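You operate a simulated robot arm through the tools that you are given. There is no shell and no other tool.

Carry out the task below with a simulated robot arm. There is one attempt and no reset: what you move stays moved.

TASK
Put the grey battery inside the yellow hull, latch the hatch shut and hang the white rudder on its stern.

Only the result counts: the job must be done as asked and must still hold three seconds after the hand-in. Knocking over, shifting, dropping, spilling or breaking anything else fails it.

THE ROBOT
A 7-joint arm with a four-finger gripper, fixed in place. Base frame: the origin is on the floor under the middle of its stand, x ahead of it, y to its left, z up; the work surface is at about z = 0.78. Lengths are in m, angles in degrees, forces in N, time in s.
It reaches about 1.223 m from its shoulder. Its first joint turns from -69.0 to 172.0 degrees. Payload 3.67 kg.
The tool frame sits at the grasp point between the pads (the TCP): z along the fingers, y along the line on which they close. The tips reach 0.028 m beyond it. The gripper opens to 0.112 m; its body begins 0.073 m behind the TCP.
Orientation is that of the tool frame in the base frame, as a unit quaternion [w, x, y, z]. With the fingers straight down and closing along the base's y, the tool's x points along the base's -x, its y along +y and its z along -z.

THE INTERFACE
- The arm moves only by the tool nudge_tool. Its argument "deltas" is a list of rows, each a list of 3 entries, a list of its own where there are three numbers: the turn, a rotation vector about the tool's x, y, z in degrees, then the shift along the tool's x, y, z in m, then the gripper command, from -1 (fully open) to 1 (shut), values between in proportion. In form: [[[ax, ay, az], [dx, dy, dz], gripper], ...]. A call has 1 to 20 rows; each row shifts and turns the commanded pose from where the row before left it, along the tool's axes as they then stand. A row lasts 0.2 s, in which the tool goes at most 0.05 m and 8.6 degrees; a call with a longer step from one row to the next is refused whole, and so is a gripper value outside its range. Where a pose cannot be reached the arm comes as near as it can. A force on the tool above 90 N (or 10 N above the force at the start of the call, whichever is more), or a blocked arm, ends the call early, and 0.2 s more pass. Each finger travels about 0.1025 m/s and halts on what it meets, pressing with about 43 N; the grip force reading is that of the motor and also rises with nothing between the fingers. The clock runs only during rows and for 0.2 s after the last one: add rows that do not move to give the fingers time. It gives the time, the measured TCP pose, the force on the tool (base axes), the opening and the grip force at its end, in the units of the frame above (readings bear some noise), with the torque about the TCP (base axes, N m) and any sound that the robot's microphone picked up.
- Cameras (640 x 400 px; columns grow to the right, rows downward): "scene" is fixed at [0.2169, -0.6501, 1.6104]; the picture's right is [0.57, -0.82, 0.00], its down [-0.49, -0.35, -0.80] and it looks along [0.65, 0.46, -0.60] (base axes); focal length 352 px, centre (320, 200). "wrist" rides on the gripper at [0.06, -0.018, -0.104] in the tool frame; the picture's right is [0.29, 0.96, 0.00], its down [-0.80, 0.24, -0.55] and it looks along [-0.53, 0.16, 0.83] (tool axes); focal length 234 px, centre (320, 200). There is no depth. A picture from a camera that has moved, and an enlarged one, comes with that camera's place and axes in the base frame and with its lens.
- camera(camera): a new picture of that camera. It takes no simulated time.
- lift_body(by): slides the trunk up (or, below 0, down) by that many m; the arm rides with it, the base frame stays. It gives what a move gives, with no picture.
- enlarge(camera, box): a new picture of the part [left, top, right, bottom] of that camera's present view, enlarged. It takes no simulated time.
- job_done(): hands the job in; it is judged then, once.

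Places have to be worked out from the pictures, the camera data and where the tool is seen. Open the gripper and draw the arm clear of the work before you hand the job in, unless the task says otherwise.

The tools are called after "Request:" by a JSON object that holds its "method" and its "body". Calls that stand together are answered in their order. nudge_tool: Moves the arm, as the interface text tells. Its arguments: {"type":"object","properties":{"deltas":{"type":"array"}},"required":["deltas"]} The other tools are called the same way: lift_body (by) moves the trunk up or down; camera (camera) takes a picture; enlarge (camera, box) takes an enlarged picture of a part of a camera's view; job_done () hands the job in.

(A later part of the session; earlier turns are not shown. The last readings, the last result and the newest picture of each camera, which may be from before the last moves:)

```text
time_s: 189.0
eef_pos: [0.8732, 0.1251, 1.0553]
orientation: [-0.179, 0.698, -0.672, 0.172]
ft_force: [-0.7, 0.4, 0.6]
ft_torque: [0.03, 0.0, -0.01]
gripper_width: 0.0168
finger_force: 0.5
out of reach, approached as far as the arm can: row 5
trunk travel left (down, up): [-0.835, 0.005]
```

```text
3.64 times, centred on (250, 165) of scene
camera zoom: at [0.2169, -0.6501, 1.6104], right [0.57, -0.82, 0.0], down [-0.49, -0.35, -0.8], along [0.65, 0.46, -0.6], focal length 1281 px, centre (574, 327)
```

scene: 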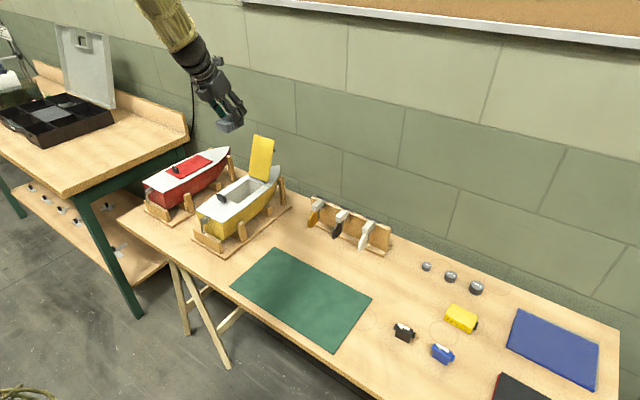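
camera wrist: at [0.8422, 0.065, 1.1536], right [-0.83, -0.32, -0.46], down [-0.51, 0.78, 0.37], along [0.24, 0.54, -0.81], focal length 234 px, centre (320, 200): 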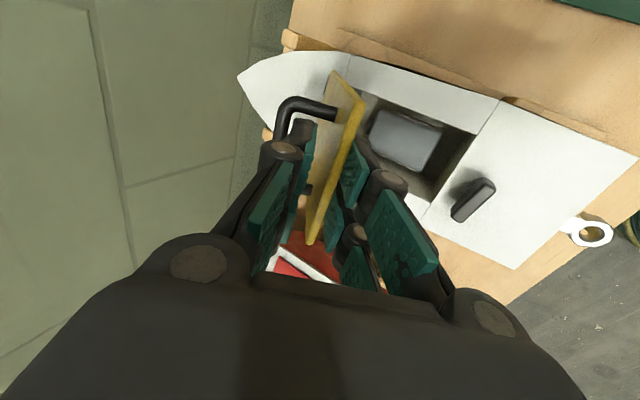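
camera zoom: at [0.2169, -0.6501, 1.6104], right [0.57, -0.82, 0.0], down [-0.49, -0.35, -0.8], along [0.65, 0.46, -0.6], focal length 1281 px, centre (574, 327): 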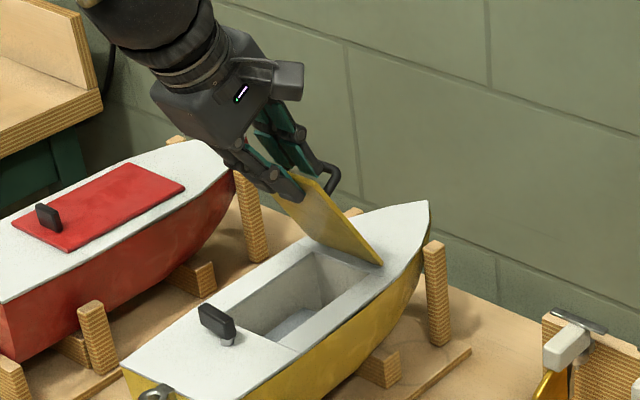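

The arm reached its lean limit at about 59° of lid angle, still holding the lid on the front fingers. From here I keep the orientation, widen the gap a bit and lower the lid resting on the front fingers.

Request:
{"method": "nudge_tool", "body": {"deltas": [[[0, 0, 0], [0, 0, 0], 0.5], [[0, 0, 0], [0, 0.0094, 0.0013], 0.46], [[0, 0, 0], [0, 0.0094, 0.0013], 0.46], [[0, 0, 0], [0, 0.0094, 0.0013], 0.46], [[0, 0, 0], [0, 0.0093, 0.0013], 0.46], [[0, 0, 0], [0, 0, 0], 0.46], [[0, 0, 0], [0, 0, 0], 0.46]]}}

Request:
{"method": "camera", "body": {"camera": "wrist"}}

Request:
{"method": "enlarge", "body": {"camera": "scene", "box": [190, 110, 310, 220]}}

```text
time_s: 190.6
eef_pos: [0.8444, 0.1245, 1.0316]
orientation: [-0.192, 0.695, -0.669, 0.18]
ft_force: [-0.1, 0.0, -0.7]
ft_torque: [-0.01, 0.02, 0.0]
gripper_width: 0.0303
finger_force: 0.3
trunk travel left (down, up): [-0.835, 0.005]
```

```text
taken
camera wrist: at [0.8094, 0.0632, 1.1289], right [-0.81, -0.32, -0.49], down [-0.52, 0.77, 0.36], along [0.26, 0.55, -0.79], focal length 234 px, centre (320, 200)
```

wrist: 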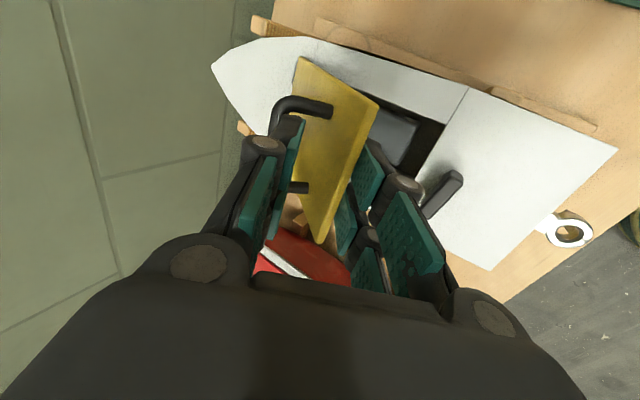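

```text
3.64 times, centred on (250, 165) of scene
camera zoom: at [0.2169, -0.6501, 1.6104], right [0.57, -0.82, 0.0], down [-0.49, -0.35, -0.8], along [0.65, 0.46, -0.6], focal length 1281 px, centre (574, 327)
```

zoom: 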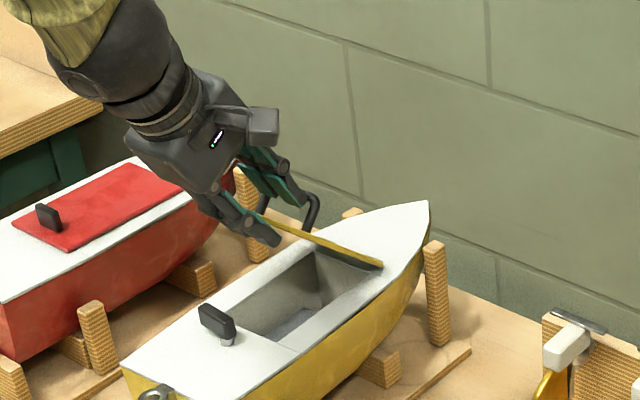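

The lid is at about 42° and lying on the front fingers. I keep lowering.

Request:
{"method": "nudge_tool", "body": {"deltas": [[[0, 0, 0], [0, 0.008, 0.0031], 0.46], [[0, 0, 0], [0, 0.008, 0.0031], 0.46], [[0, 0, 0], [0, 0.008, 0.0031], 0.46], [[0, 0, 0], [0, 0.0073, 0.0044], 0.46], [[0, 0, 0], [0, 0.0073, 0.0044], 0.46], [[0, 0, 0], [0, 0.0073, 0.0044], 0.46], [[0, 0, 0], [0, 0, 0], 0.46], [[0, 0, 0], [0, 0, 0], 0.46]]}}

Request:
{"method": "camera", "body": {"camera": "wrist"}}

Request:
{"method": "enlarge", "body": {"camera": "scene", "box": [180, 120, 300, 230]}}

```text
time_s: 192.4
eef_pos: [0.8166, 0.1246, 0.9885]
orientation: [-0.193, 0.697, -0.667, 0.181]
ft_force: [-4.4, -7.6, 2.1]
ft_torque: [-0.1, -0.05, -0.15]
gripper_width: 0.0304
finger_force: 0.0
trunk travel left (down, up): [-0.835, 0.005]
```

```text
taken
camera wrist: at [0.7813, 0.0619, 1.0867], right [-0.81, -0.32, -0.49], down [-0.52, 0.77, 0.36], along [0.26, 0.55, -0.79], focal length 234 px, centre (320, 200)
```

wrist: 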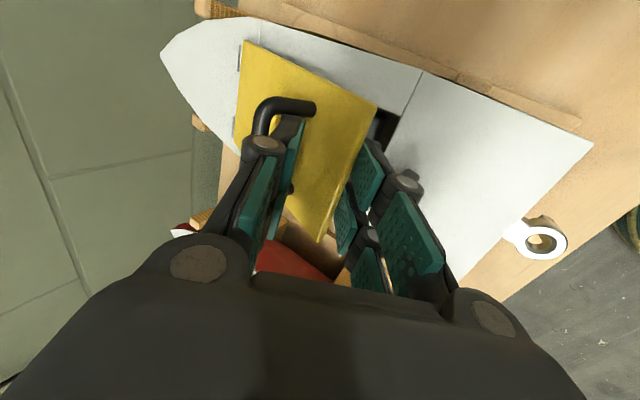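

```text
3.64 times, centred on (240, 175) of scene
camera zoom: at [0.2169, -0.6501, 1.6104], right [0.57, -0.82, 0.0], down [-0.49, -0.35, -0.8], along [0.65, 0.46, -0.6], focal length 1281 px, centre (611, 291)
```

zoom: 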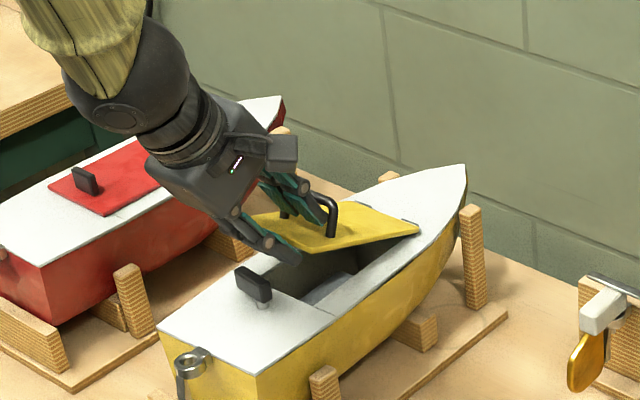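

The lid is about 23° open and the upper fingers brush the handle. I withdraw along the finger direction so it drops the last bit shut.

Request:
{"method": "nudge_tool", "body": {"deltas": [[[0, 0, 0], [0, 0, -0.006], 0.46], [[0, 0, 0], [0, 0, -0.01], 0.46], [[0, 0, 0], [0, 0, -0.015], 0.46], [[0, 0, 0], [0, 0, -0.025], 0.46], [[0, 0, 0], [0, 0, -0.03], 0.46], [[0, 0, 0], [0, 0, -0.03], 0.46], [[0, 0, 0], [0, 0, 0], 0.46], [[0, 0, 0], [0, 0, 0], 0.46]]}}

Request:
{"method": "camera", "body": {"camera": "wrist"}}

Request:
{"method": "enlarge", "body": {"camera": "scene", "box": [180, 120, 300, 230]}}

```text
time_s: 193.9
eef_pos: [0.7178, 0.1067, 0.9995]
orientation: [-0.147, 0.696, -0.691, 0.129]
ft_force: [-0.8, -0.2, 0.7]
ft_torque: [-0.01, -0.03, 0.02]
gripper_width: 0.0301
finger_force: 0.0
trunk travel left (down, up): [-0.835, 0.005]
stopped in row 7: the arm was blocked; the commanded pose is now the measured one
```

```text
taken
camera wrist: at [0.6952, 0.0448, 1.1008], right [-0.88, -0.29, -0.37], down [-0.45, 0.78, 0.44], along [0.16, 0.55, -0.82], focal length 234 px, centre (320, 200)
```

wrist: 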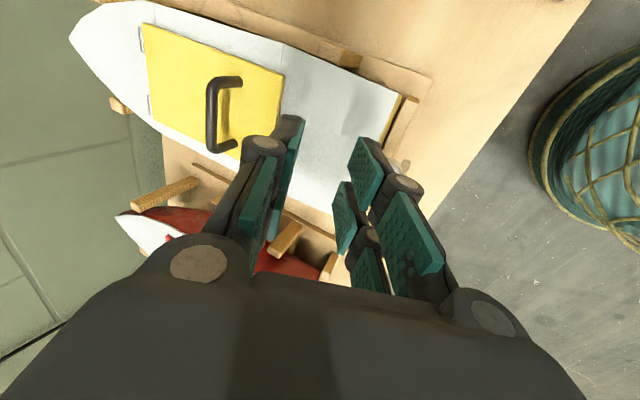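

```text
3.64 times, centred on (240, 175) of scene
camera zoom: at [0.2169, -0.6501, 1.6104], right [0.57, -0.82, 0.0], down [-0.49, -0.35, -0.8], along [0.65, 0.46, -0.6], focal length 1281 px, centre (611, 291)
```

zoom: 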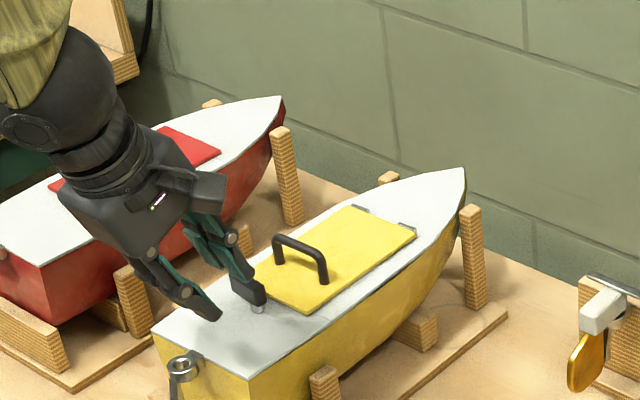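

The lid is closed again. The arm hit a joint limit on withdrawal and ended lower than planned near the latch, without contact force; I raise straight up and bring the hand upright.

Request:
{"method": "nudge_tool", "body": {"deltas": [[[0, 0, 0], [-0.0005, -0.0077, -0.0185], 0.46], [[-4, 0, 0], [-0.0005, -0.0077, -0.0185], 0.46], [[-6, 0, 0], [-0.0005, -0.0077, -0.0185], 0.46], [[-6, 0, 0], [0, -0.004, -0.02], 0.46], [[-6, 0, 0], [0, 0, -0.02], 0.46], [[0, 0, 0], [0, 0, 0], 0.46], [[0, 0, 0], [0, 0, 0], 0.46], [[0, 0, 0], [0, 0, 0], 0.46]]}}

Request:
{"method": "camera", "body": {"camera": "wrist"}}

Request:
{"method": "enlarge", "body": {"camera": "scene", "box": [180, 130, 300, 240]}}

```text
time_s: 195.7
eef_pos: [0.7153, 0.1078, 1.1001]
orientation: [-0.012, 0.713, -0.701, -0.003]
ft_force: [-0.3, -0.2, 1.3]
ft_torque: [0.02, 0.04, 0.0]
gripper_width: 0.0303
finger_force: 0.1
trunk travel left (down, up): [-0.835, 0.005]
```

```text
taken
camera wrist: at [0.7342, 0.0462, 1.2026], right [-0.95, -0.3, -0.02], down [-0.26, 0.78, 0.57], along [-0.16, 0.54, -0.82], focal length 234 px, centre (320, 200)
```

wrist: 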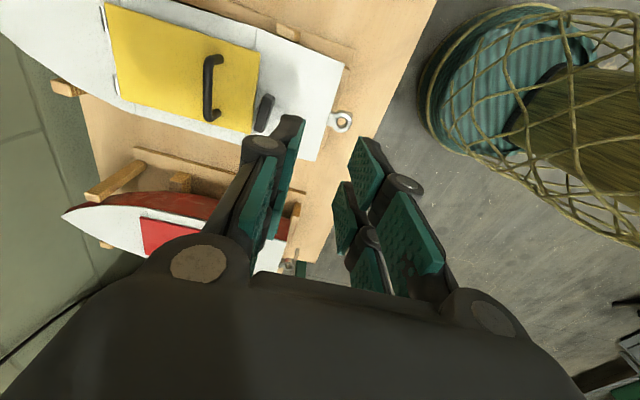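

```text
3.64 times, centred on (240, 185) of scene
camera zoom: at [0.2169, -0.6501, 1.6104], right [0.57, -0.82, 0.0], down [-0.49, -0.35, -0.8], along [0.65, 0.46, -0.6], focal length 1281 px, centre (611, 254)
```

zoom: 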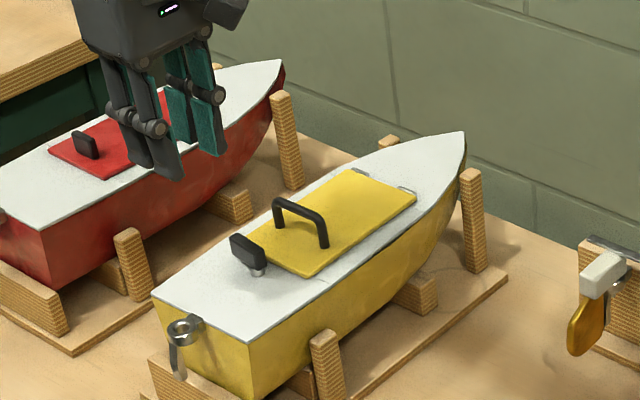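

Lid closed flush, latch bar still crosswise. I measure the bar and pivot from here.

Request:
{"method": "enlarge", "body": {"camera": "wrist", "box": [180, 20, 360, 150]}}

Request:
{"method": "enlarge", "body": {"camera": "scene", "box": [215, 170, 275, 220]}}

```text
3.08 times, centred on (270, 85) of wrist
camera zoom: at [0.7342, 0.0462, 1.2026], right [-0.95, -0.3, -0.02], down [-0.26, 0.78, 0.57], along [-0.16, 0.54, -0.82], focal length 720 px, centre (474, 554)
```

zoom: 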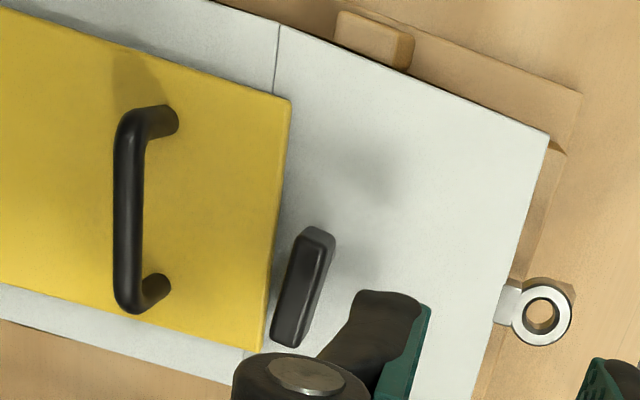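

```text
8.00 times, centred on (245, 195) of scene
camera zoom: at [0.2169, -0.6501, 1.6104], right [0.57, -0.82, 0.0], down [-0.49, -0.35, -0.8], along [0.65, 0.46, -0.6], focal length 2818 px, centre (920, 240)
```

zoom: 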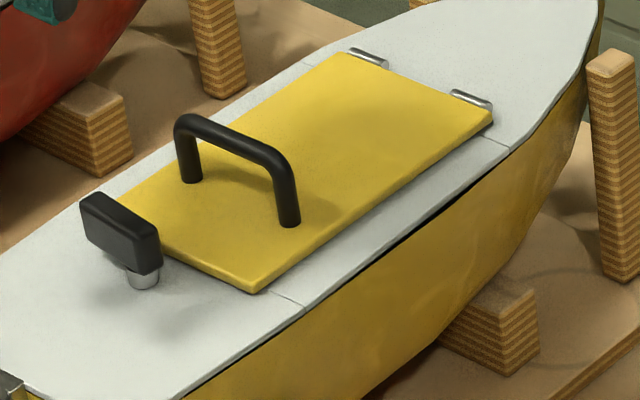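

Pivot is at about (0.774, 0.121), bar at 84°. I move above it with a 0.03 m gap at yaw 91°.

Request:
{"method": "nudge_tool", "body": {"deltas": [[[0, 0, 0], [-0.0018, -0.0143, 0.015], 0.46], [[0, 0, 0], [-0.0018, -0.0143, 0.025], 0.46], [[0, 0, 0], [-0.0018, -0.0143, 0.03], 0.46], [[0, 0, 0], [-0.0018, -0.0143, 0.03], 0.46], [[0, 0, 0], [0, 0, 0], 0.46], [[0, 0, 0], [0, 0, 0], 0.46], [[0, 0, 0], [0, 0, 0], 0.46]]}}

Request:
{"method": "enlarge", "body": {"camera": "wrist", "box": [220, 60, 420, 240]}}

Request:
{"method": "enlarge", "body": {"camera": "scene", "box": [190, 150, 290, 230]}}

```text
time_s: 197.3
eef_pos: [0.7723, 0.1182, 1.0024]
orientation: [-0.01, 0.714, -0.7, -0.002]
ft_force: [-0.4, -0.3, -0.3]
ft_torque: [0.02, -0.01, 0.01]
gripper_width: 0.0305
finger_force: 0.0
trunk travel left (down, up): [-0.835, 0.005]
```

```text
2.22 times, centred on (320, 150) of wrist
camera zoom: at [0.7913, 0.0573, 1.1037], right [-0.95, -0.31, -0.02], down [-0.26, 0.78, 0.57], along [-0.16, 0.54, -0.82], focal length 520 px, centre (320, 311)
```

zoom: 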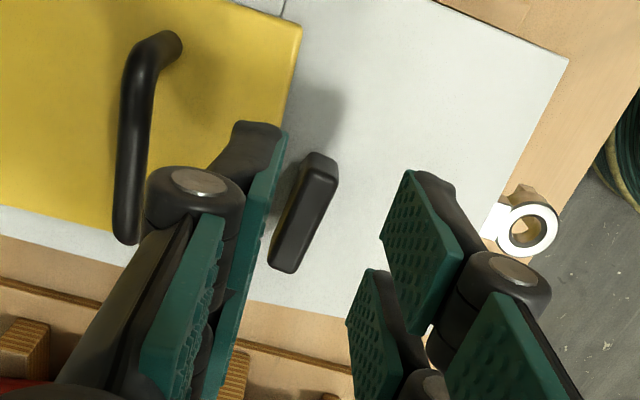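

```text
5.00 times, centred on (240, 190) of scene
camera zoom: at [0.2169, -0.6501, 1.6104], right [0.57, -0.82, 0.0], down [-0.49, -0.35, -0.8], along [0.65, 0.46, -0.6], focal length 1762 px, centre (720, 250)
```

zoom: 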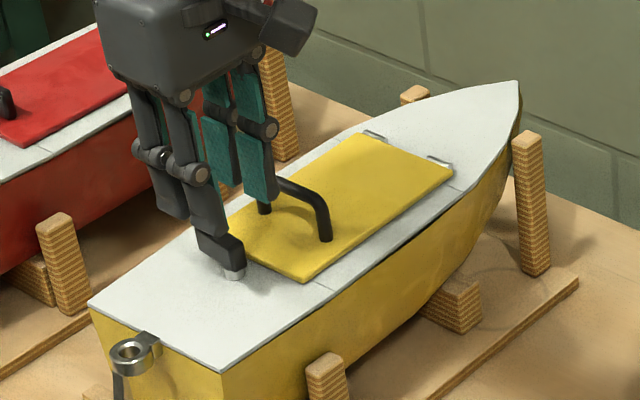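

I shift 3 mm and descend around the bar.

Request:
{"method": "nudge_tool", "body": {"deltas": [[[0, 0, 0], [-0.0005, -0.0029, 0.015], 0.46], [[0, 0, 0], [0, 0, 0.015], 0.46], [[0, 0, 0], [0, 0, 0.012], 0.46], [[0, 0, 0], [0, 0, 0.009], 0.46], [[0, 0, 0], [0, 0, 0], 0.46], [[0, 0, 0], [0, 0, 0], 0.46], [[0, 0, 0], [0, 0, 0], 0.46]]}}

Request:
{"method": "enlarge", "body": {"camera": "wrist", "box": [220, 60, 420, 240]}}

```text
time_s: 198.9
eef_pos: [0.7764, 0.1204, 0.9505]
orientation: [-0.011, 0.713, -0.701, -0.002]
ft_force: [-0.4, -0.1, 0.7]
ft_torque: [0.0, -0.02, 0.01]
gripper_width: 0.0304
finger_force: 0.1
trunk travel left (down, up): [-0.835, 0.005]
```

```text
2.22 times, centred on (320, 150) of wrist
camera zoom: at [0.7948, 0.0588, 1.0529], right [-0.95, -0.31, -0.02], down [-0.26, 0.78, 0.57], along [-0.16, 0.54, -0.82], focal length 520 px, centre (320, 311)
```

zoom: 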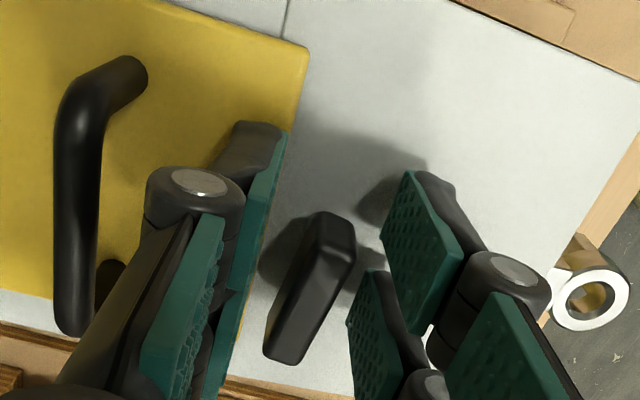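

Straddled with no contact. I narrow to about 0.022 m and turn clockwise, bringing the bar back toward the hatch.

Request:
{"method": "nudge_tool", "body": {"deltas": [[[0, 0, 0], [0, 0, 0], 0.6], [[0, 0, 6], [0, 0, 0], 0.6], [[0, 0, 6], [0, 0, 0], 0.6], [[0, 0, 6], [0, 0, 0], 0.6], [[0, 0, 6], [0, 0, 0], 0.6], [[0, 0, 6], [0, 0, 0], 0.6], [[0, 0, 0], [0, 0, 0], 0.6], [[0, 0, 0], [0, 0, 0], 0.6]]}}

Request:
{"method": "enlarge", "body": {"camera": "wrist", "box": [220, 60, 420, 240]}}

```text
time_s: 200.7
eef_pos: [0.7769, 0.1195, 0.951]
orientation: [0.01, -0.508, 0.862, 0.005]
ft_force: [0.0, -0.1, -0.2]
ft_torque: [-0.01, 0.0, 0.0]
gripper_width: 0.0223
finger_force: 0.0
trunk travel left (down, up): [-0.835, 0.005]
```

```text
2.22 times, centred on (320, 150) of wrist
camera zoom: at [0.7629, 0.0572, 1.0528], right [-0.98, 0.21, -0.01], down [0.17, 0.8, 0.57], along [0.13, 0.56, -0.82], focal length 520 px, centre (320, 311)
```

zoom: 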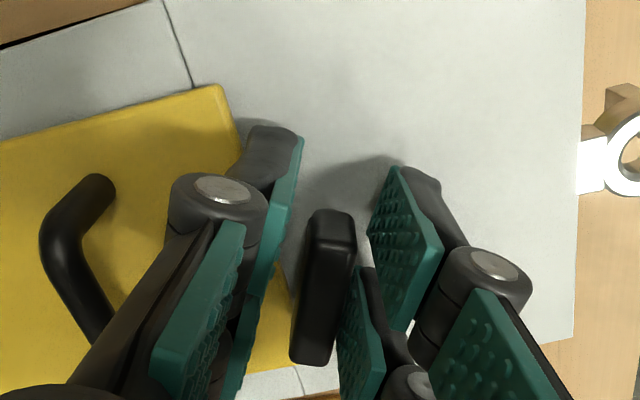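

The bar follows (about 70°). I continue to yaw ~28°.

Request:
{"method": "nudge_tool", "body": {"deltas": [[[0, 0, 6], [0, 0, 0], 0.6], [[0, 0, 6], [0, 0, 0], 0.6], [[0, 0, 6], [0, 0, 0], 0.6], [[0, 0, 6], [0, 0, 0], 0.6], [[0, 0, 6], [0, 0, 0], 0.6], [[0, 0, 3], [0, 0, 0], 0.6], [[0, 0, 0], [0, 0, 0], 0.6], [[0, 0, 0], [0, 0, 0], 0.6]]}}

Request:
{"method": "enlarge", "body": {"camera": "wrist", "box": [220, 60, 420, 240]}}

Request:
{"method": "enlarge", "body": {"camera": "scene", "box": [190, 150, 290, 230]}}

```text
time_s: 202.5
eef_pos: [0.7769, 0.1202, 0.9513]
orientation: [0.009, -0.242, 0.97, 0.008]
ft_force: [0.1, 0.0, 0.3]
ft_torque: [-0.03, 0.01, 0.02]
gripper_width: 0.0225
finger_force: 0.0
trunk travel left (down, up): [-0.835, 0.005]
```

```text
2.22 times, centred on (320, 150) of wrist
camera zoom: at [0.7319, 0.0743, 1.0524], right [-0.7, 0.71, 0.01], down [0.58, 0.57, 0.57], along [0.4, 0.41, -0.82], focal length 520 px, centre (320, 311)
```

zoom: 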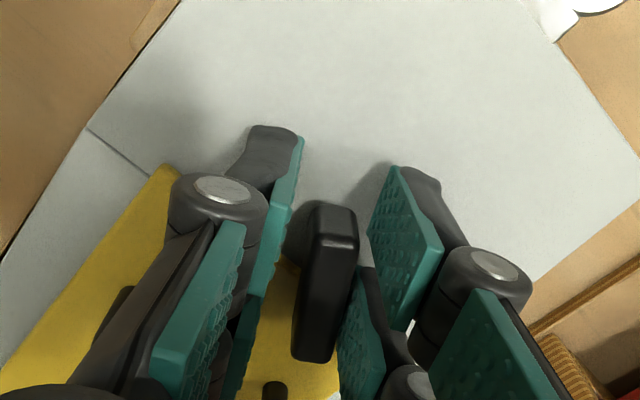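

```text
5.00 times, centred on (240, 190) of scene
camera zoom: at [0.2169, -0.6501, 1.6104], right [0.57, -0.82, 0.0], down [-0.49, -0.35, -0.8], along [0.65, 0.46, -0.6], focal length 1762 px, centre (720, 250)
```

zoom: 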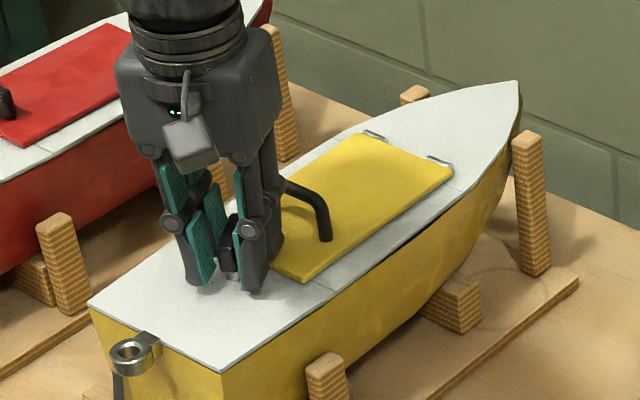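

Tracking is still perfect at yaw 28° with the trunk raised, so I keep turning toward 0°.

Request:
{"method": "nudge_tool", "body": {"deltas": [[[0, 0, 6], [0, 0, 0], 0.6], [[0, 0, 6], [0, 0, 0], 0.6], [[0, 0, 6], [0, 0, 0], 0.6], [[0, 0, 0], [0, 0, 0], 0.6], [[0, 0, 0], [0, 0, 0], 0.6]]}}

Request:
{"method": "enlarge", "body": {"camera": "wrist", "box": [220, 60, 420, 240]}}

```text
time_s: 203.7
eef_pos: [0.7772, 0.12, 0.9503]
orientation: [0.007, -0.088, 0.996, 0.009]
ft_force: [-0.4, -0.5, -0.1]
ft_torque: [0.02, -0.01, 0.0]
gripper_width: 0.023
finger_force: 0.0
trunk travel left (down, up): [-0.835, 0.005]
```

```text
2.22 times, centred on (320, 150) of wrist
camera zoom: at [0.7206, 0.0905, 1.0527], right [-0.45, 0.89, 0.01], down [0.74, 0.36, 0.57], along [0.5, 0.27, -0.82], focal length 520 px, centre (320, 311)
```

zoom: 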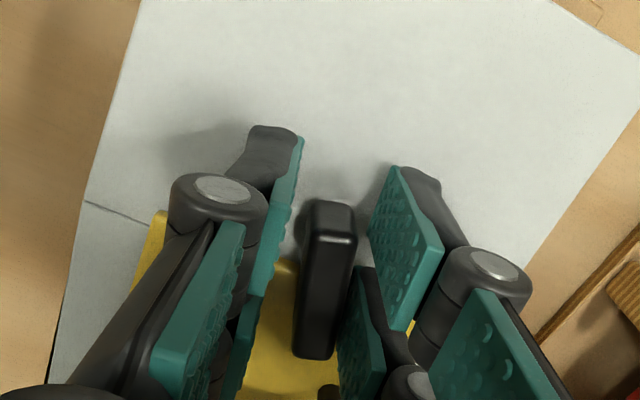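

Yaw 10° reached. I continue in smaller steps, watching the torque for the bar's end stop.

Request:
{"method": "nudge_tool", "body": {"deltas": [[[0, 0, 5], [0, 0, 0], 0.6], [[0, 0, 5], [0, 0, 0], 0.6], [[0, 0, 0], [0, 0, 0], 0.6], [[0, 0, 0], [0, 0, 0], 0.6]]}}

Request:
{"method": "enlarge", "body": {"camera": "wrist", "box": [220, 60, 420, 240]}}

```text
time_s: 204.7
eef_pos: [0.7772, 0.1202, 0.9507]
orientation: [0.005, 0.0, 1.0, 0.01]
ft_force: [-0.5, 1.2, -0.2]
ft_torque: [0.02, 0.03, 0.02]
gripper_width: 0.0226
finger_force: 0.3
trunk travel left (down, up): [-0.835, 0.005]
```

```text
2.22 times, centred on (320, 150) of wrist
camera zoom: at [0.7164, 0.1003, 1.0526], right [-0.29, 0.96, 0.02], down [0.79, 0.23, 0.57], along [0.54, 0.18, -0.82], focal length 520 px, centre (320, 311)
```

zoom: 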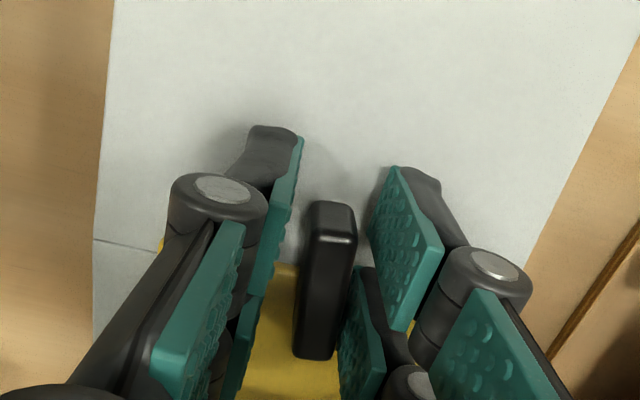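

About 8° of bar angle remain. I continue with two 3° steps.

Request:
{"method": "nudge_tool", "body": {"deltas": [[[0, 0, 3], [0, 0, 0], 0.6], [[0, 0, 3], [0, 0, 0], 0.6], [[0, 0, 0], [0, 0, 0], 0.6], [[0, 0, 0], [0, 0, 0], 0.6]]}}

Request:
{"method": "enlarge", "body": {"camera": "wrist", "box": [220, 60, 420, 240]}}

```text
time_s: 205.7
eef_pos: [0.7762, 0.1198, 0.9511]
orientation: [0.006, 0.052, 0.999, 0.011]
ft_force: [0.3, 0.7, -0.2]
ft_torque: [-0.01, -0.03, 0.02]
gripper_width: 0.0228
finger_force: 0.0
trunk travel left (down, up): [-0.835, 0.005]
```

```text
2.22 times, centred on (320, 150) of wrist
camera zoom: at [0.7146, 0.1065, 1.0528], right [-0.19, 0.98, 0.02], down [0.81, 0.14, 0.57], along [0.55, 0.12, -0.82], focal length 520 px, centre (320, 311)
```

zoom: 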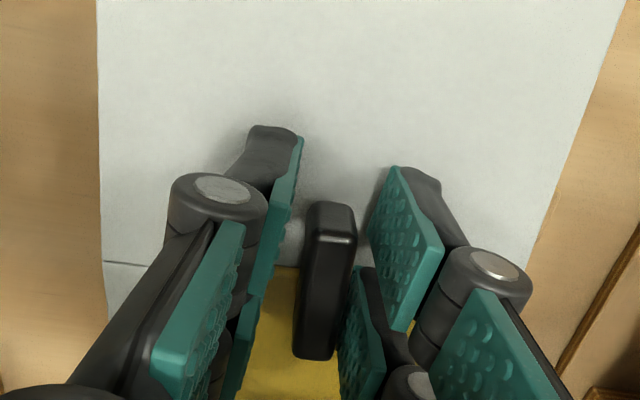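

The bar now looks parallel to the hull axis. One more 3° step should show the stop.

Request:
{"method": "nudge_tool", "body": {"deltas": [[[0, 0, 3], [0, 0, 0], 0.6], [[0, 0, 0], [0, 0, 0], 0.6], [[0, 0, 0], [0, 0, 0], 0.6]]}}

Request:
{"method": "enlarge", "body": {"camera": "wrist", "box": [220, 60, 420, 240]}}

```text
time_s: 206.5
eef_pos: [0.7768, 0.1199, 0.9503]
orientation: [0.006, 0.078, 0.997, 0.01]
ft_force: [0.1, 2.6, -0.3]
ft_torque: [0.06, 0.0, 0.08]
gripper_width: 0.024
finger_force: 0.9
trunk travel left (down, up): [-0.835, 0.005]
```

```text
2.22 times, centred on (320, 150) of wrist
camera zoom: at [0.7137, 0.1103, 1.0528], right [-0.14, 0.99, 0.02], down [0.82, 0.1, 0.57], along [0.56, 0.09, -0.82], focal length 520 px, centre (320, 311)
```

zoom: 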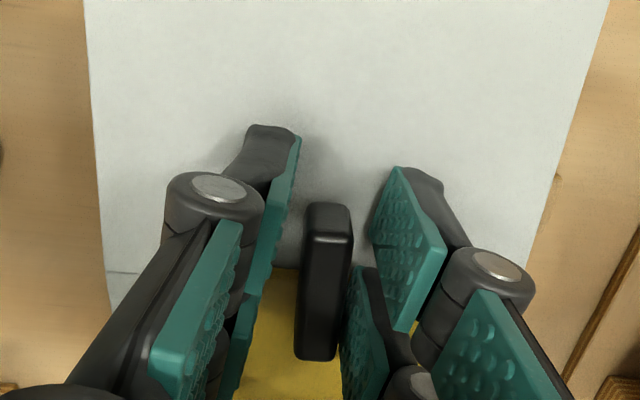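

A light contact (2.6 N, fingers pushed slightly) shows the bar is at its stop: latched. I back off, open and rise to confirm.

Request:
{"method": "nudge_tool", "body": {"deltas": [[[0, 0, -4], [0, 0, 0], 0.5], [[0, 0, 0], [0, 0, 0], 0.46], [[0, 0, 0], [0, 0, -0.015], 0.46], [[0, 0, 0], [0, 0, -0.03], 0.46], [[0, 0, 0], [0, 0, -0.04], 0.46], [[0, 0, 0], [0, 0, -0.04], 0.46], [[0, 0, 0], [0, 0, 0], 0.46], [[0, 0, 0], [0, 0, 0], 0.46]]}}

Request:
{"method": "camera", "body": {"camera": "wrist"}}

Request:
{"method": "enlarge", "body": {"camera": "scene", "box": [200, 160, 290, 230]}}

```text
time_s: 208.3
eef_pos: [0.7756, 0.1155, 1.076]
orientation: [0.004, 0.045, 0.999, 0.011]
ft_force: [-0.9, 0.2, -0.4]
ft_torque: [-0.04, -0.01, 0.0]
gripper_width: 0.0304
finger_force: 0.0
trunk travel left (down, up): [-0.835, 0.005]
```

```text
taken
camera wrist: at [0.7135, 0.101, 1.1777], right [-0.2, 0.98, 0.02], down [0.81, 0.15, 0.57], along [0.55, 0.13, -0.82], focal length 234 px, centre (320, 200)
```

wrist: 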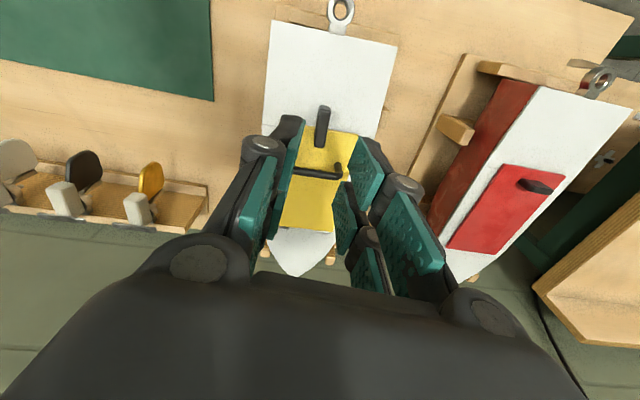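

```text
5.71 times, centred on (245, 195) of scene
camera zoom: at [0.2169, -0.6501, 1.6104], right [0.57, -0.82, 0.0], down [-0.49, -0.35, -0.8], along [0.65, 0.46, -0.6], focal length 2013 px, centre (749, 229)
```

zoom: 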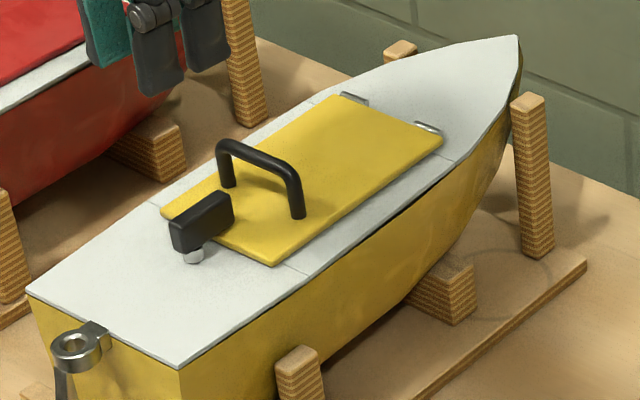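

The latch is shut over the hatch, as at the start. Now the white rudder: I move in front of the rack at yaw 0° to study it up close.

Request:
{"method": "nudge_tool", "body": {"deltas": [[[0, 0, -5.2], [0, 0, -0.02], 0.3], [[0, 0, 0], [-0.0024, -0.0446, -0.0044], 0.0], [[0, 0, 0], [-0.0024, -0.0446, -0.0044], 0.0], [[0, 0, 0], [-0.0024, -0.0446, -0.0044], 0.0], [[0, 0, 0], [-0.0024, -0.0446, -0.0044], 0.0], [[0, 0, 0], [-0.0024, -0.0446, -0.0044], 0.0], [[0, 0, 0], [-0.0024, -0.0446, -0.0044], 0.0], [[0, 0, 0], [-0.0024, -0.0446, -0.0044], 0.0], [[0, 0, 0], [-0.0024, -0.0446, -0.0044], 0.0], [[0, 0, 0], [-0.0024, -0.0446, -0.0044], 0.0], [[0, 0, 0], [-0.0024, -0.0446, 0], 0.0], [[0, 0, 0], [0, 0, 0], 0.0], [[0, 0, 0], [0, 0, 0], 0.0]]}}

Request:
{"method": "camera", "body": {"camera": "wrist"}}

Request:
{"method": "enlarge", "body": {"camera": "scene", "box": [300, 190, 400, 260]}}

```text
time_s: 211.1
eef_pos: [0.7996, -0.3302, 1.127]
orientation: [0.006, -0.002, 1.0, 0.01]
ft_force: [-1.1, -0.4, 0.5]
ft_torque: [0.02, -0.02, 0.01]
gripper_width: 0.0559
finger_force: 0.0
trunk travel left (down, up): [-0.835, 0.005]
```

```text
taken
camera wrist: at [0.739, -0.35, 1.229], right [-0.29, 0.96, 0.02], down [0.79, 0.23, 0.57], along [0.54, 0.18, -0.82], focal length 234 px, centre (320, 200)
```

wrist: 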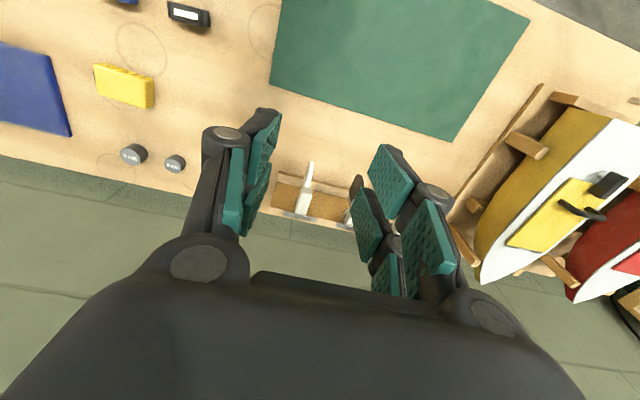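

```text
5.71 times, centred on (350, 225) of scene
camera zoom: at [0.2169, -0.6501, 1.6104], right [0.57, -0.82, 0.0], down [-0.49, -0.35, -0.8], along [0.65, 0.46, -0.6], focal length 2013 px, centre (149, 57)
```

zoom: 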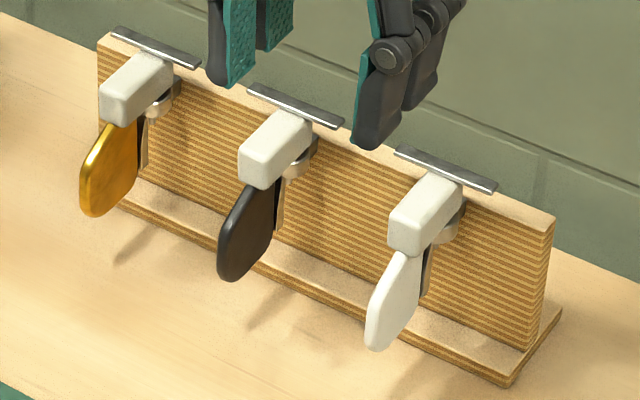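

I move closer and lower to view the white rudder's head and its hanger from nearby.

Request:
{"method": "nudge_tool", "body": {"deltas": [[[0, 0, 0], [-0.005, -0.01, 0.035], -0.4], [[0, 0, 0], [-0.005, 0, 0.035], -0.7], [[0, 0, 0], [-0.005, 0, 0.035], -1], [[0, 0, 0], [0, 0, 0], -1], [[0, 0, 0], [0, 0, 0], -1]]}}

Request:
{"method": "camera", "body": {"camera": "wrist"}}

Request:
{"method": "enlarge", "body": {"camera": "wrist", "box": [230, 120, 400, 260]}}

Request:
{"method": "enlarge", "body": {"camera": "scene", "box": [350, 200, 410, 260]}}

```text
time_s: 212.3
eef_pos: [0.8173, -0.3383, 1.0227]
orientation: [0.006, -0.002, 1.0, 0.01]
ft_force: [0.8, 0.4, -0.6]
ft_torque: [-0.01, 0.01, 0.02]
gripper_width: 0.1121
finger_force: 0.0
trunk travel left (down, up): [-0.835, 0.005]
```

```text
taken
camera wrist: at [0.7562, -0.3574, 1.1235], right [-0.29, 0.96, 0.02], down [0.79, 0.23, 0.57], along [0.54, 0.18, -0.82], focal length 234 px, centre (320, 200)
```

wrist: 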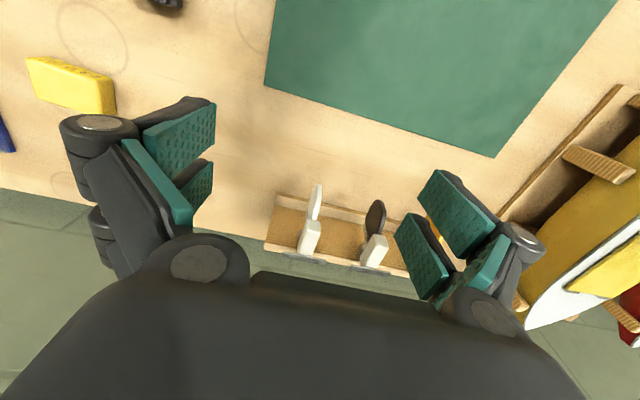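

```text
2.86 times, centred on (315, 190) of wrist
camera zoom: at [0.7562, -0.3574, 1.1235], right [-0.29, 0.96, 0.02], down [0.79, 0.23, 0.57], along [0.54, 0.18, -0.82], focal length 669 px, centre (334, 229)
```

zoom: 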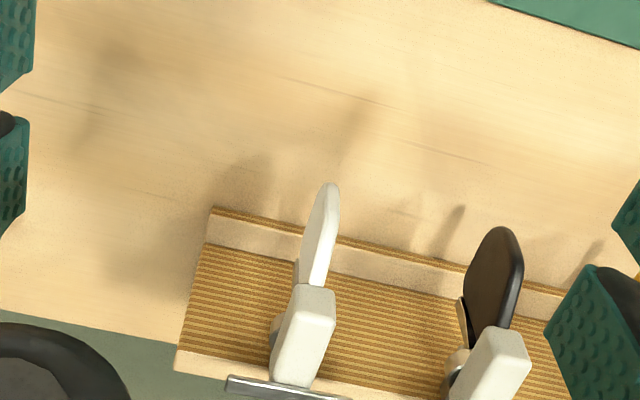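

```text
6.67 times, centred on (380, 230) of scene
camera zoom: at [0.2169, -0.6501, 1.6104], right [0.57, -0.82, 0.0], down [-0.49, -0.35, -0.8], along [0.65, 0.46, -0.6], focal length 2349 px, centre (-80, 0)
```

zoom: 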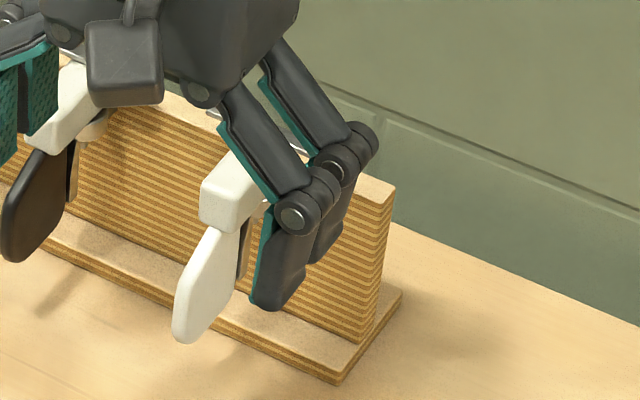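

I measured the white rudder's head: top centre about (0.9635, −0.3055, 0.901), 57 mm long, ~18 mm wide. I look closer at the boat's stern ring and at the rack from the scene camera to understand how they mate.

Request:
{"method": "enlarge", "body": {"camera": "scene", "box": [185, 200, 235, 250]}}

Request:
{"method": "enlarge", "body": {"camera": "scene", "box": [300, 190, 350, 240]}}

Request:
{"method": "enlarge", "body": {"camera": "wrist", "box": [280, 180, 340, 280]}}

```text
8.00 times, centred on (210, 225) of scene
camera zoom: at [0.2169, -0.6501, 1.6104], right [0.57, -0.82, 0.0], down [-0.49, -0.35, -0.8], along [0.65, 0.46, -0.6], focal length 2818 px, centre (1200, 0)
```

zoom: 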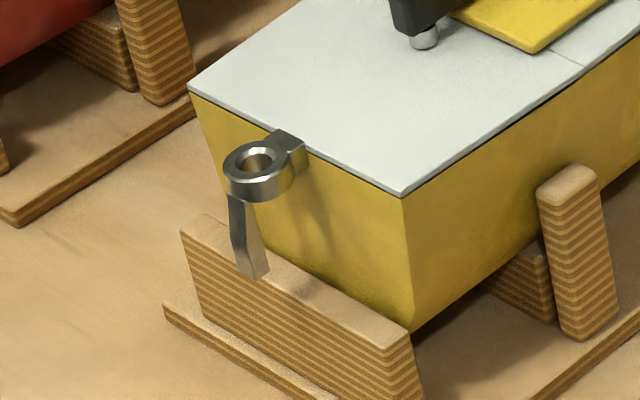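

```text
8.00 times, centred on (325, 215) of scene
camera zoom: at [0.2169, -0.6501, 1.6104], right [0.57, -0.82, 0.0], down [-0.49, -0.35, -0.8], along [0.65, 0.46, -0.6], focal length 2818 px, centre (280, 80)
```

zoom: 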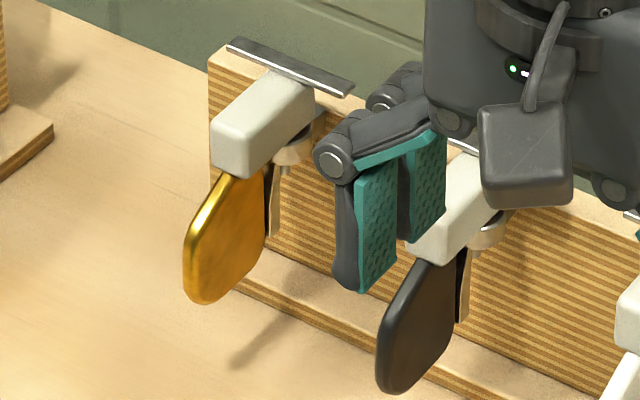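

```text
4.00 times, centred on (310, 230) of wrist
camera zoom: at [0.7562, -0.3574, 1.1235], right [-0.29, 0.96, 0.02], down [0.79, 0.23, 0.57], along [0.54, 0.18, -0.82], focal length 937 px, centre (360, 80)
```

zoom: 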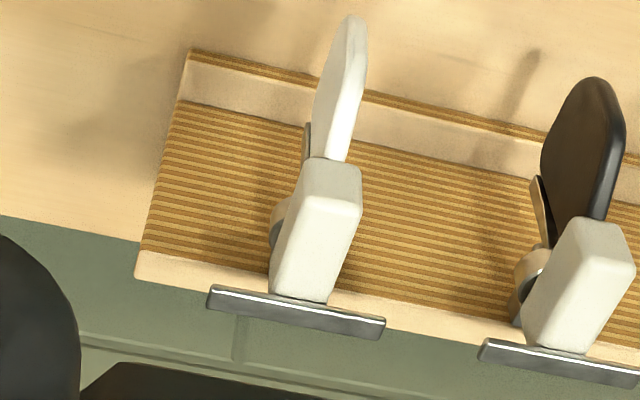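

Now the mechanism is clear: the rudder's head (with a T-bar at its inner end) sits over a ring, blade aft; the boat has the same ring at its stern. I approach above the white rudder's head with a 45 mm opening.

Request:
{"method": "nudge_tool", "body": {"deltas": [[[0, 0, 0], [0, 0, -0.01], -0.6], [[0, 0, 0], [0, 0, 0], -0.2], [[0, 0, 0], [-0.03, 0.008, 0], 0.2], [[0, 0, 0], [-0.035, 0.008, 0], 0.2], [[0, 0, 0], [-0.035, 0.009, 0], 0.2], [[0, 0, 0], [-0.033, 0.008, 0.02], 0.2], [[0, 0, 0], [0, 0, 0.02], 0.2], [[0, 0, 0], [0, 0, 0], 0.2], [[0, 0, 0], [0, 0, 0], 0.2]]}}

Request:
{"method": "camera", "body": {"camera": "wrist"}}

Request:
{"method": "enlarge", "body": {"camera": "scene", "box": [340, 180, 420, 260]}}

```text
time_s: 214.3
eef_pos: [0.9506, -0.3044, 0.9941]
orientation: [0.006, -0.001, 1.0, 0.01]
ft_force: [0.1, 0.1, 0.4]
ft_torque: [-0.02, -0.03, 0.02]
gripper_width: 0.0447
finger_force: 0.0
trunk travel left (down, up): [-0.835, 0.005]
```

```text
taken
camera wrist: at [0.8901, -0.3235, 1.0961], right [-0.29, 0.96, 0.02], down [0.79, 0.23, 0.57], along [0.54, 0.18, -0.82], focal length 234 px, centre (320, 200)
```

wrist: 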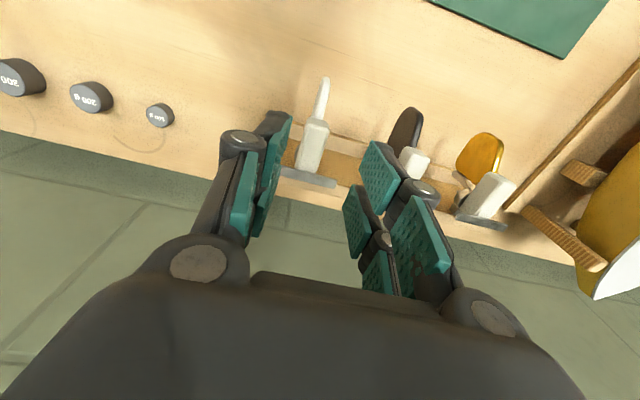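

```text
5.00 times, centred on (380, 220) of scene
camera zoom: at [0.2169, -0.6501, 1.6104], right [0.57, -0.82, 0.0], down [-0.49, -0.35, -0.8], along [0.65, 0.46, -0.6], focal length 1762 px, centre (20, 100)
```

zoom: 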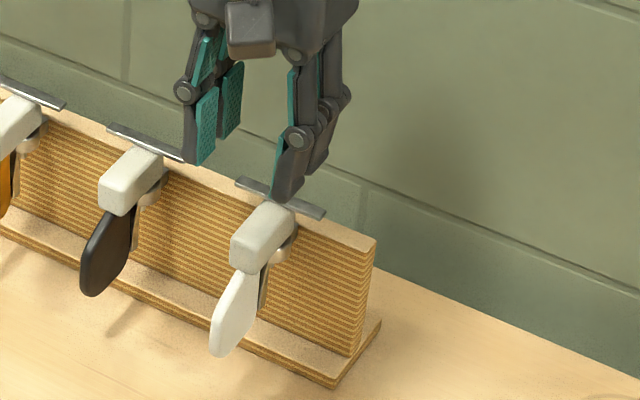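

I enlarge the wrist view for the exact head position and yaw.

Request:
{"method": "enlarge", "body": {"camera": "wrist", "box": [260, 70, 380, 200]}}

Request:
{"method": "enlarge", "body": {"camera": "scene", "box": [355, 205, 405, 255]}}

```text
3.08 times, centred on (320, 135) of wrist
camera zoom: at [0.8901, -0.3235, 1.0961], right [-0.29, 0.96, 0.02], down [0.79, 0.23, 0.57], along [0.54, 0.18, -0.82], focal length 720 px, centre (320, 400)
```

zoom: 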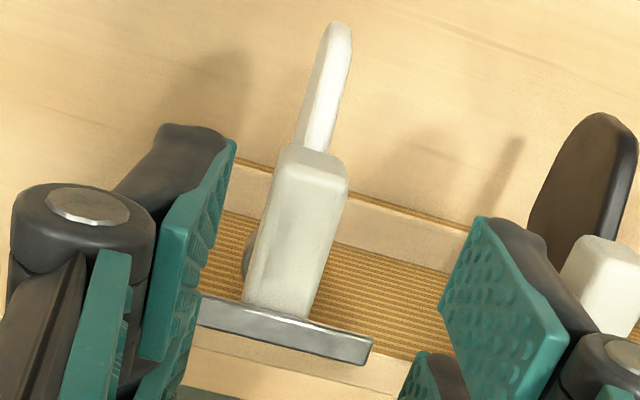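

```text
8.00 times, centred on (380, 230) of scene
camera zoom: at [0.2169, -0.6501, 1.6104], right [0.57, -0.82, 0.0], down [-0.49, -0.35, -0.8], along [0.65, 0.46, -0.6], focal length 2818 px, centre (-160, -40)
```

zoom: 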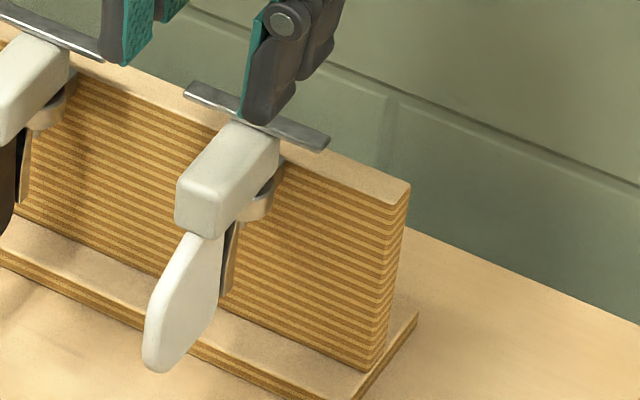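

Head spans x 0.943–0.989 at y −0.304, top z ≈ 0.899, T-bar at x ≥ 0.99. I descend with the pads flanking the head, tips stopping above the ring.

Request:
{"method": "nudge_tool", "body": {"deltas": [[[0, 0, 0], [-0.0014, -0.0004, 0.0213], 0.2], [[0, 0, 0], [-0.0014, -0.0004, 0.0213], 0.2], [[0, 0, 0], [-0.0013, -0.0004, 0.0213], 0.2], [[0, 0, 0], [-0.0013, -0.0005, 0.0212], 0.2], [[0, 0, 0], [0, 0, 0], 0.2], [[0, 0, 0], [0, 0, 0], 0.2], [[0, 0, 0], [0, 0, 0], 0.2]]}}

Request:
{"method": "camera", "body": {"camera": "wrist"}}

Request:
{"method": "enlarge", "body": {"camera": "scene", "box": [345, 190, 415, 260]}}

```text
time_s: 215.9
eef_pos: [0.9579, -0.3041, 0.9093]
orientation: [0.006, -0.001, 1.0, 0.011]
ft_force: [0.3, -0.6, -0.1]
ft_torque: [-0.01, 0.0, 0.0]
gripper_width: 0.0446
finger_force: 0.0
trunk travel left (down, up): [-0.835, 0.005]
```

```text
taken
camera wrist: at [0.8965, -0.3235, 1.011], right [-0.29, 0.96, 0.02], down [0.79, 0.23, 0.57], along [0.54, 0.18, -0.82], focal length 234 px, centre (320, 200)
```

wrist: 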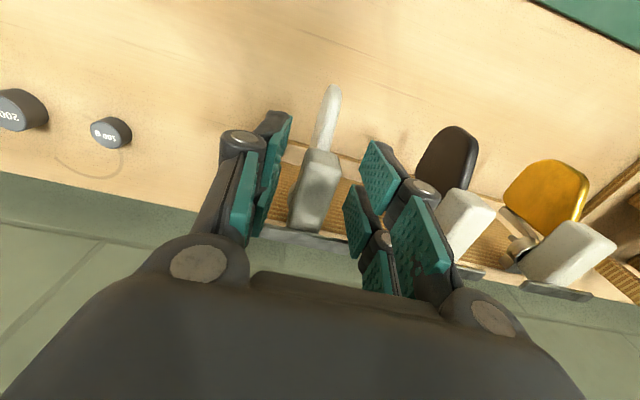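

```text
5.71 times, centred on (380, 225) of scene
camera zoom: at [0.2169, -0.6501, 1.6104], right [0.57, -0.82, 0.0], down [-0.49, -0.35, -0.8], along [0.65, 0.46, -0.6], focal length 2013 px, centre (-23, 57)
```

zoom: 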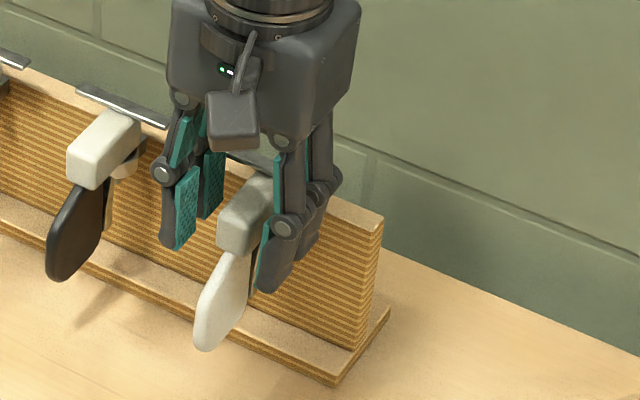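

The head is centred between the pads within 1 mm. I close gently in steps.

Request:
{"method": "nudge_tool", "body": {"deltas": [[[0, 0, 0], [0, 0, 0], 0.4], [[0, 0, 0], [0, 0, 0], 0.55], [[0, 0, 0], [0, 0, 0], 0.65], [[0, 0, 0], [0, 0, 0], 0.72], [[0, 0, 0], [0, 0, 0], 0.85], [[0, 0, 0], [0, 0, 0], 0.85]]}}

Request:
{"method": "enlarge", "body": {"camera": "scene", "box": [345, 190, 415, 260]}}

Request:
{"method": "camera", "body": {"camera": "wrist"}}

```text
time_s: 217.3
eef_pos: [0.9572, -0.3051, 0.9085]
orientation: [0.006, -0.002, 1.0, 0.011]
ft_force: [1.8, -10.4, 0.2]
ft_torque: [-0.39, -0.08, -0.38]
gripper_width: 0.021
finger_force: 45.4
trunk travel left (down, up): [-0.835, 0.005]
```

```text
5.71 times, centred on (380, 225) of scene
camera zoom: at [0.2169, -0.6501, 1.6104], right [0.57, -0.82, 0.0], down [-0.49, -0.35, -0.8], along [0.65, 0.46, -0.6], focal length 2013 px, centre (-23, 57)
```

zoom: 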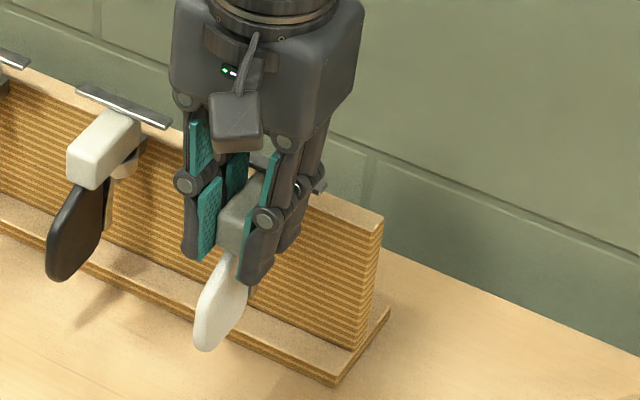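

```text
taken
camera wrist: at [0.8966, -0.3251, 1.0108], right [-0.29, 0.96, 0.02], down [0.79, 0.23, 0.57], along [0.54, 0.18, -0.82], focal length 234 px, centre (320, 200)
```

wrist: 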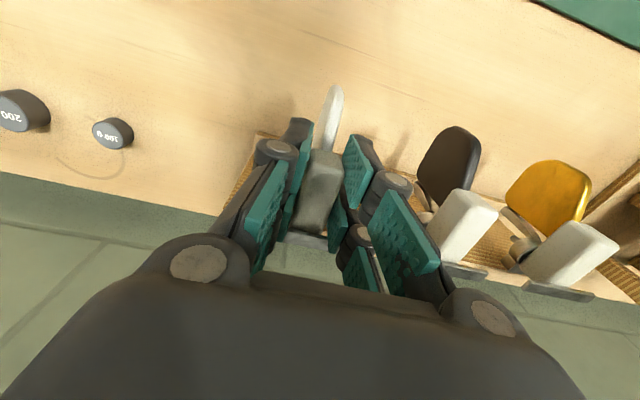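

Gripped (21 mm), with about 10 N sideways; I relax 1 mm in −y and lift slowly straight up, watching forces.

Request:
{"method": "nudge_tool", "body": {"deltas": [[[0, 0, 0], [0, -0.001, 0], 0.9], [[0, 0, 0], [0, 0, 0], 0.9], [[0, 0, 0], [-0.0001, 0.0001, -0.005], 0.9], [[0, 0, 0], [-0.0001, 0.0001, -0.005], 0.9], [[0, 0, 0], [0, 0, 0], 0.9], [[0, 0, 0], [0, 0, 0], 0.9]]}}

Request:
{"method": "enlarge", "body": {"camera": "scene", "box": [345, 190, 415, 260]}}

```text
time_s: 218.7
eef_pos: [0.9566, -0.3052, 0.909]
orientation: [0.0, -0.003, 1.0, 0.01]
ft_force: [-4.3, -0.3, -55.6]
ft_torque: [0.01, 1.17, 0.0]
gripper_width: 0.0207
finger_force: 45.3
trunk travel left (down, up): [-0.835, 0.005]
```

```text
5.71 times, centred on (380, 225) of scene
camera zoom: at [0.2169, -0.6501, 1.6104], right [0.57, -0.82, 0.0], down [-0.49, -0.35, -0.8], along [0.65, 0.46, -0.6], focal length 2013 px, centre (-23, 57)
```

zoom: 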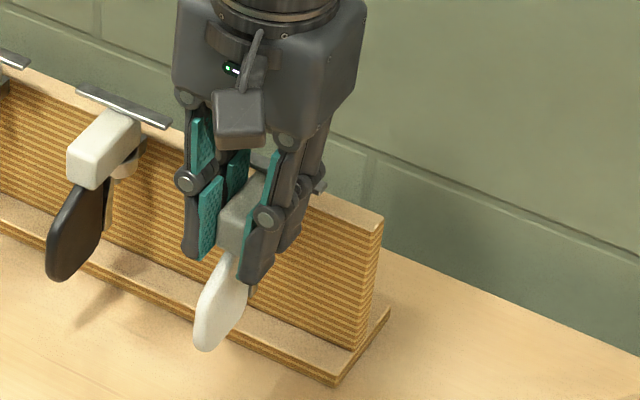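

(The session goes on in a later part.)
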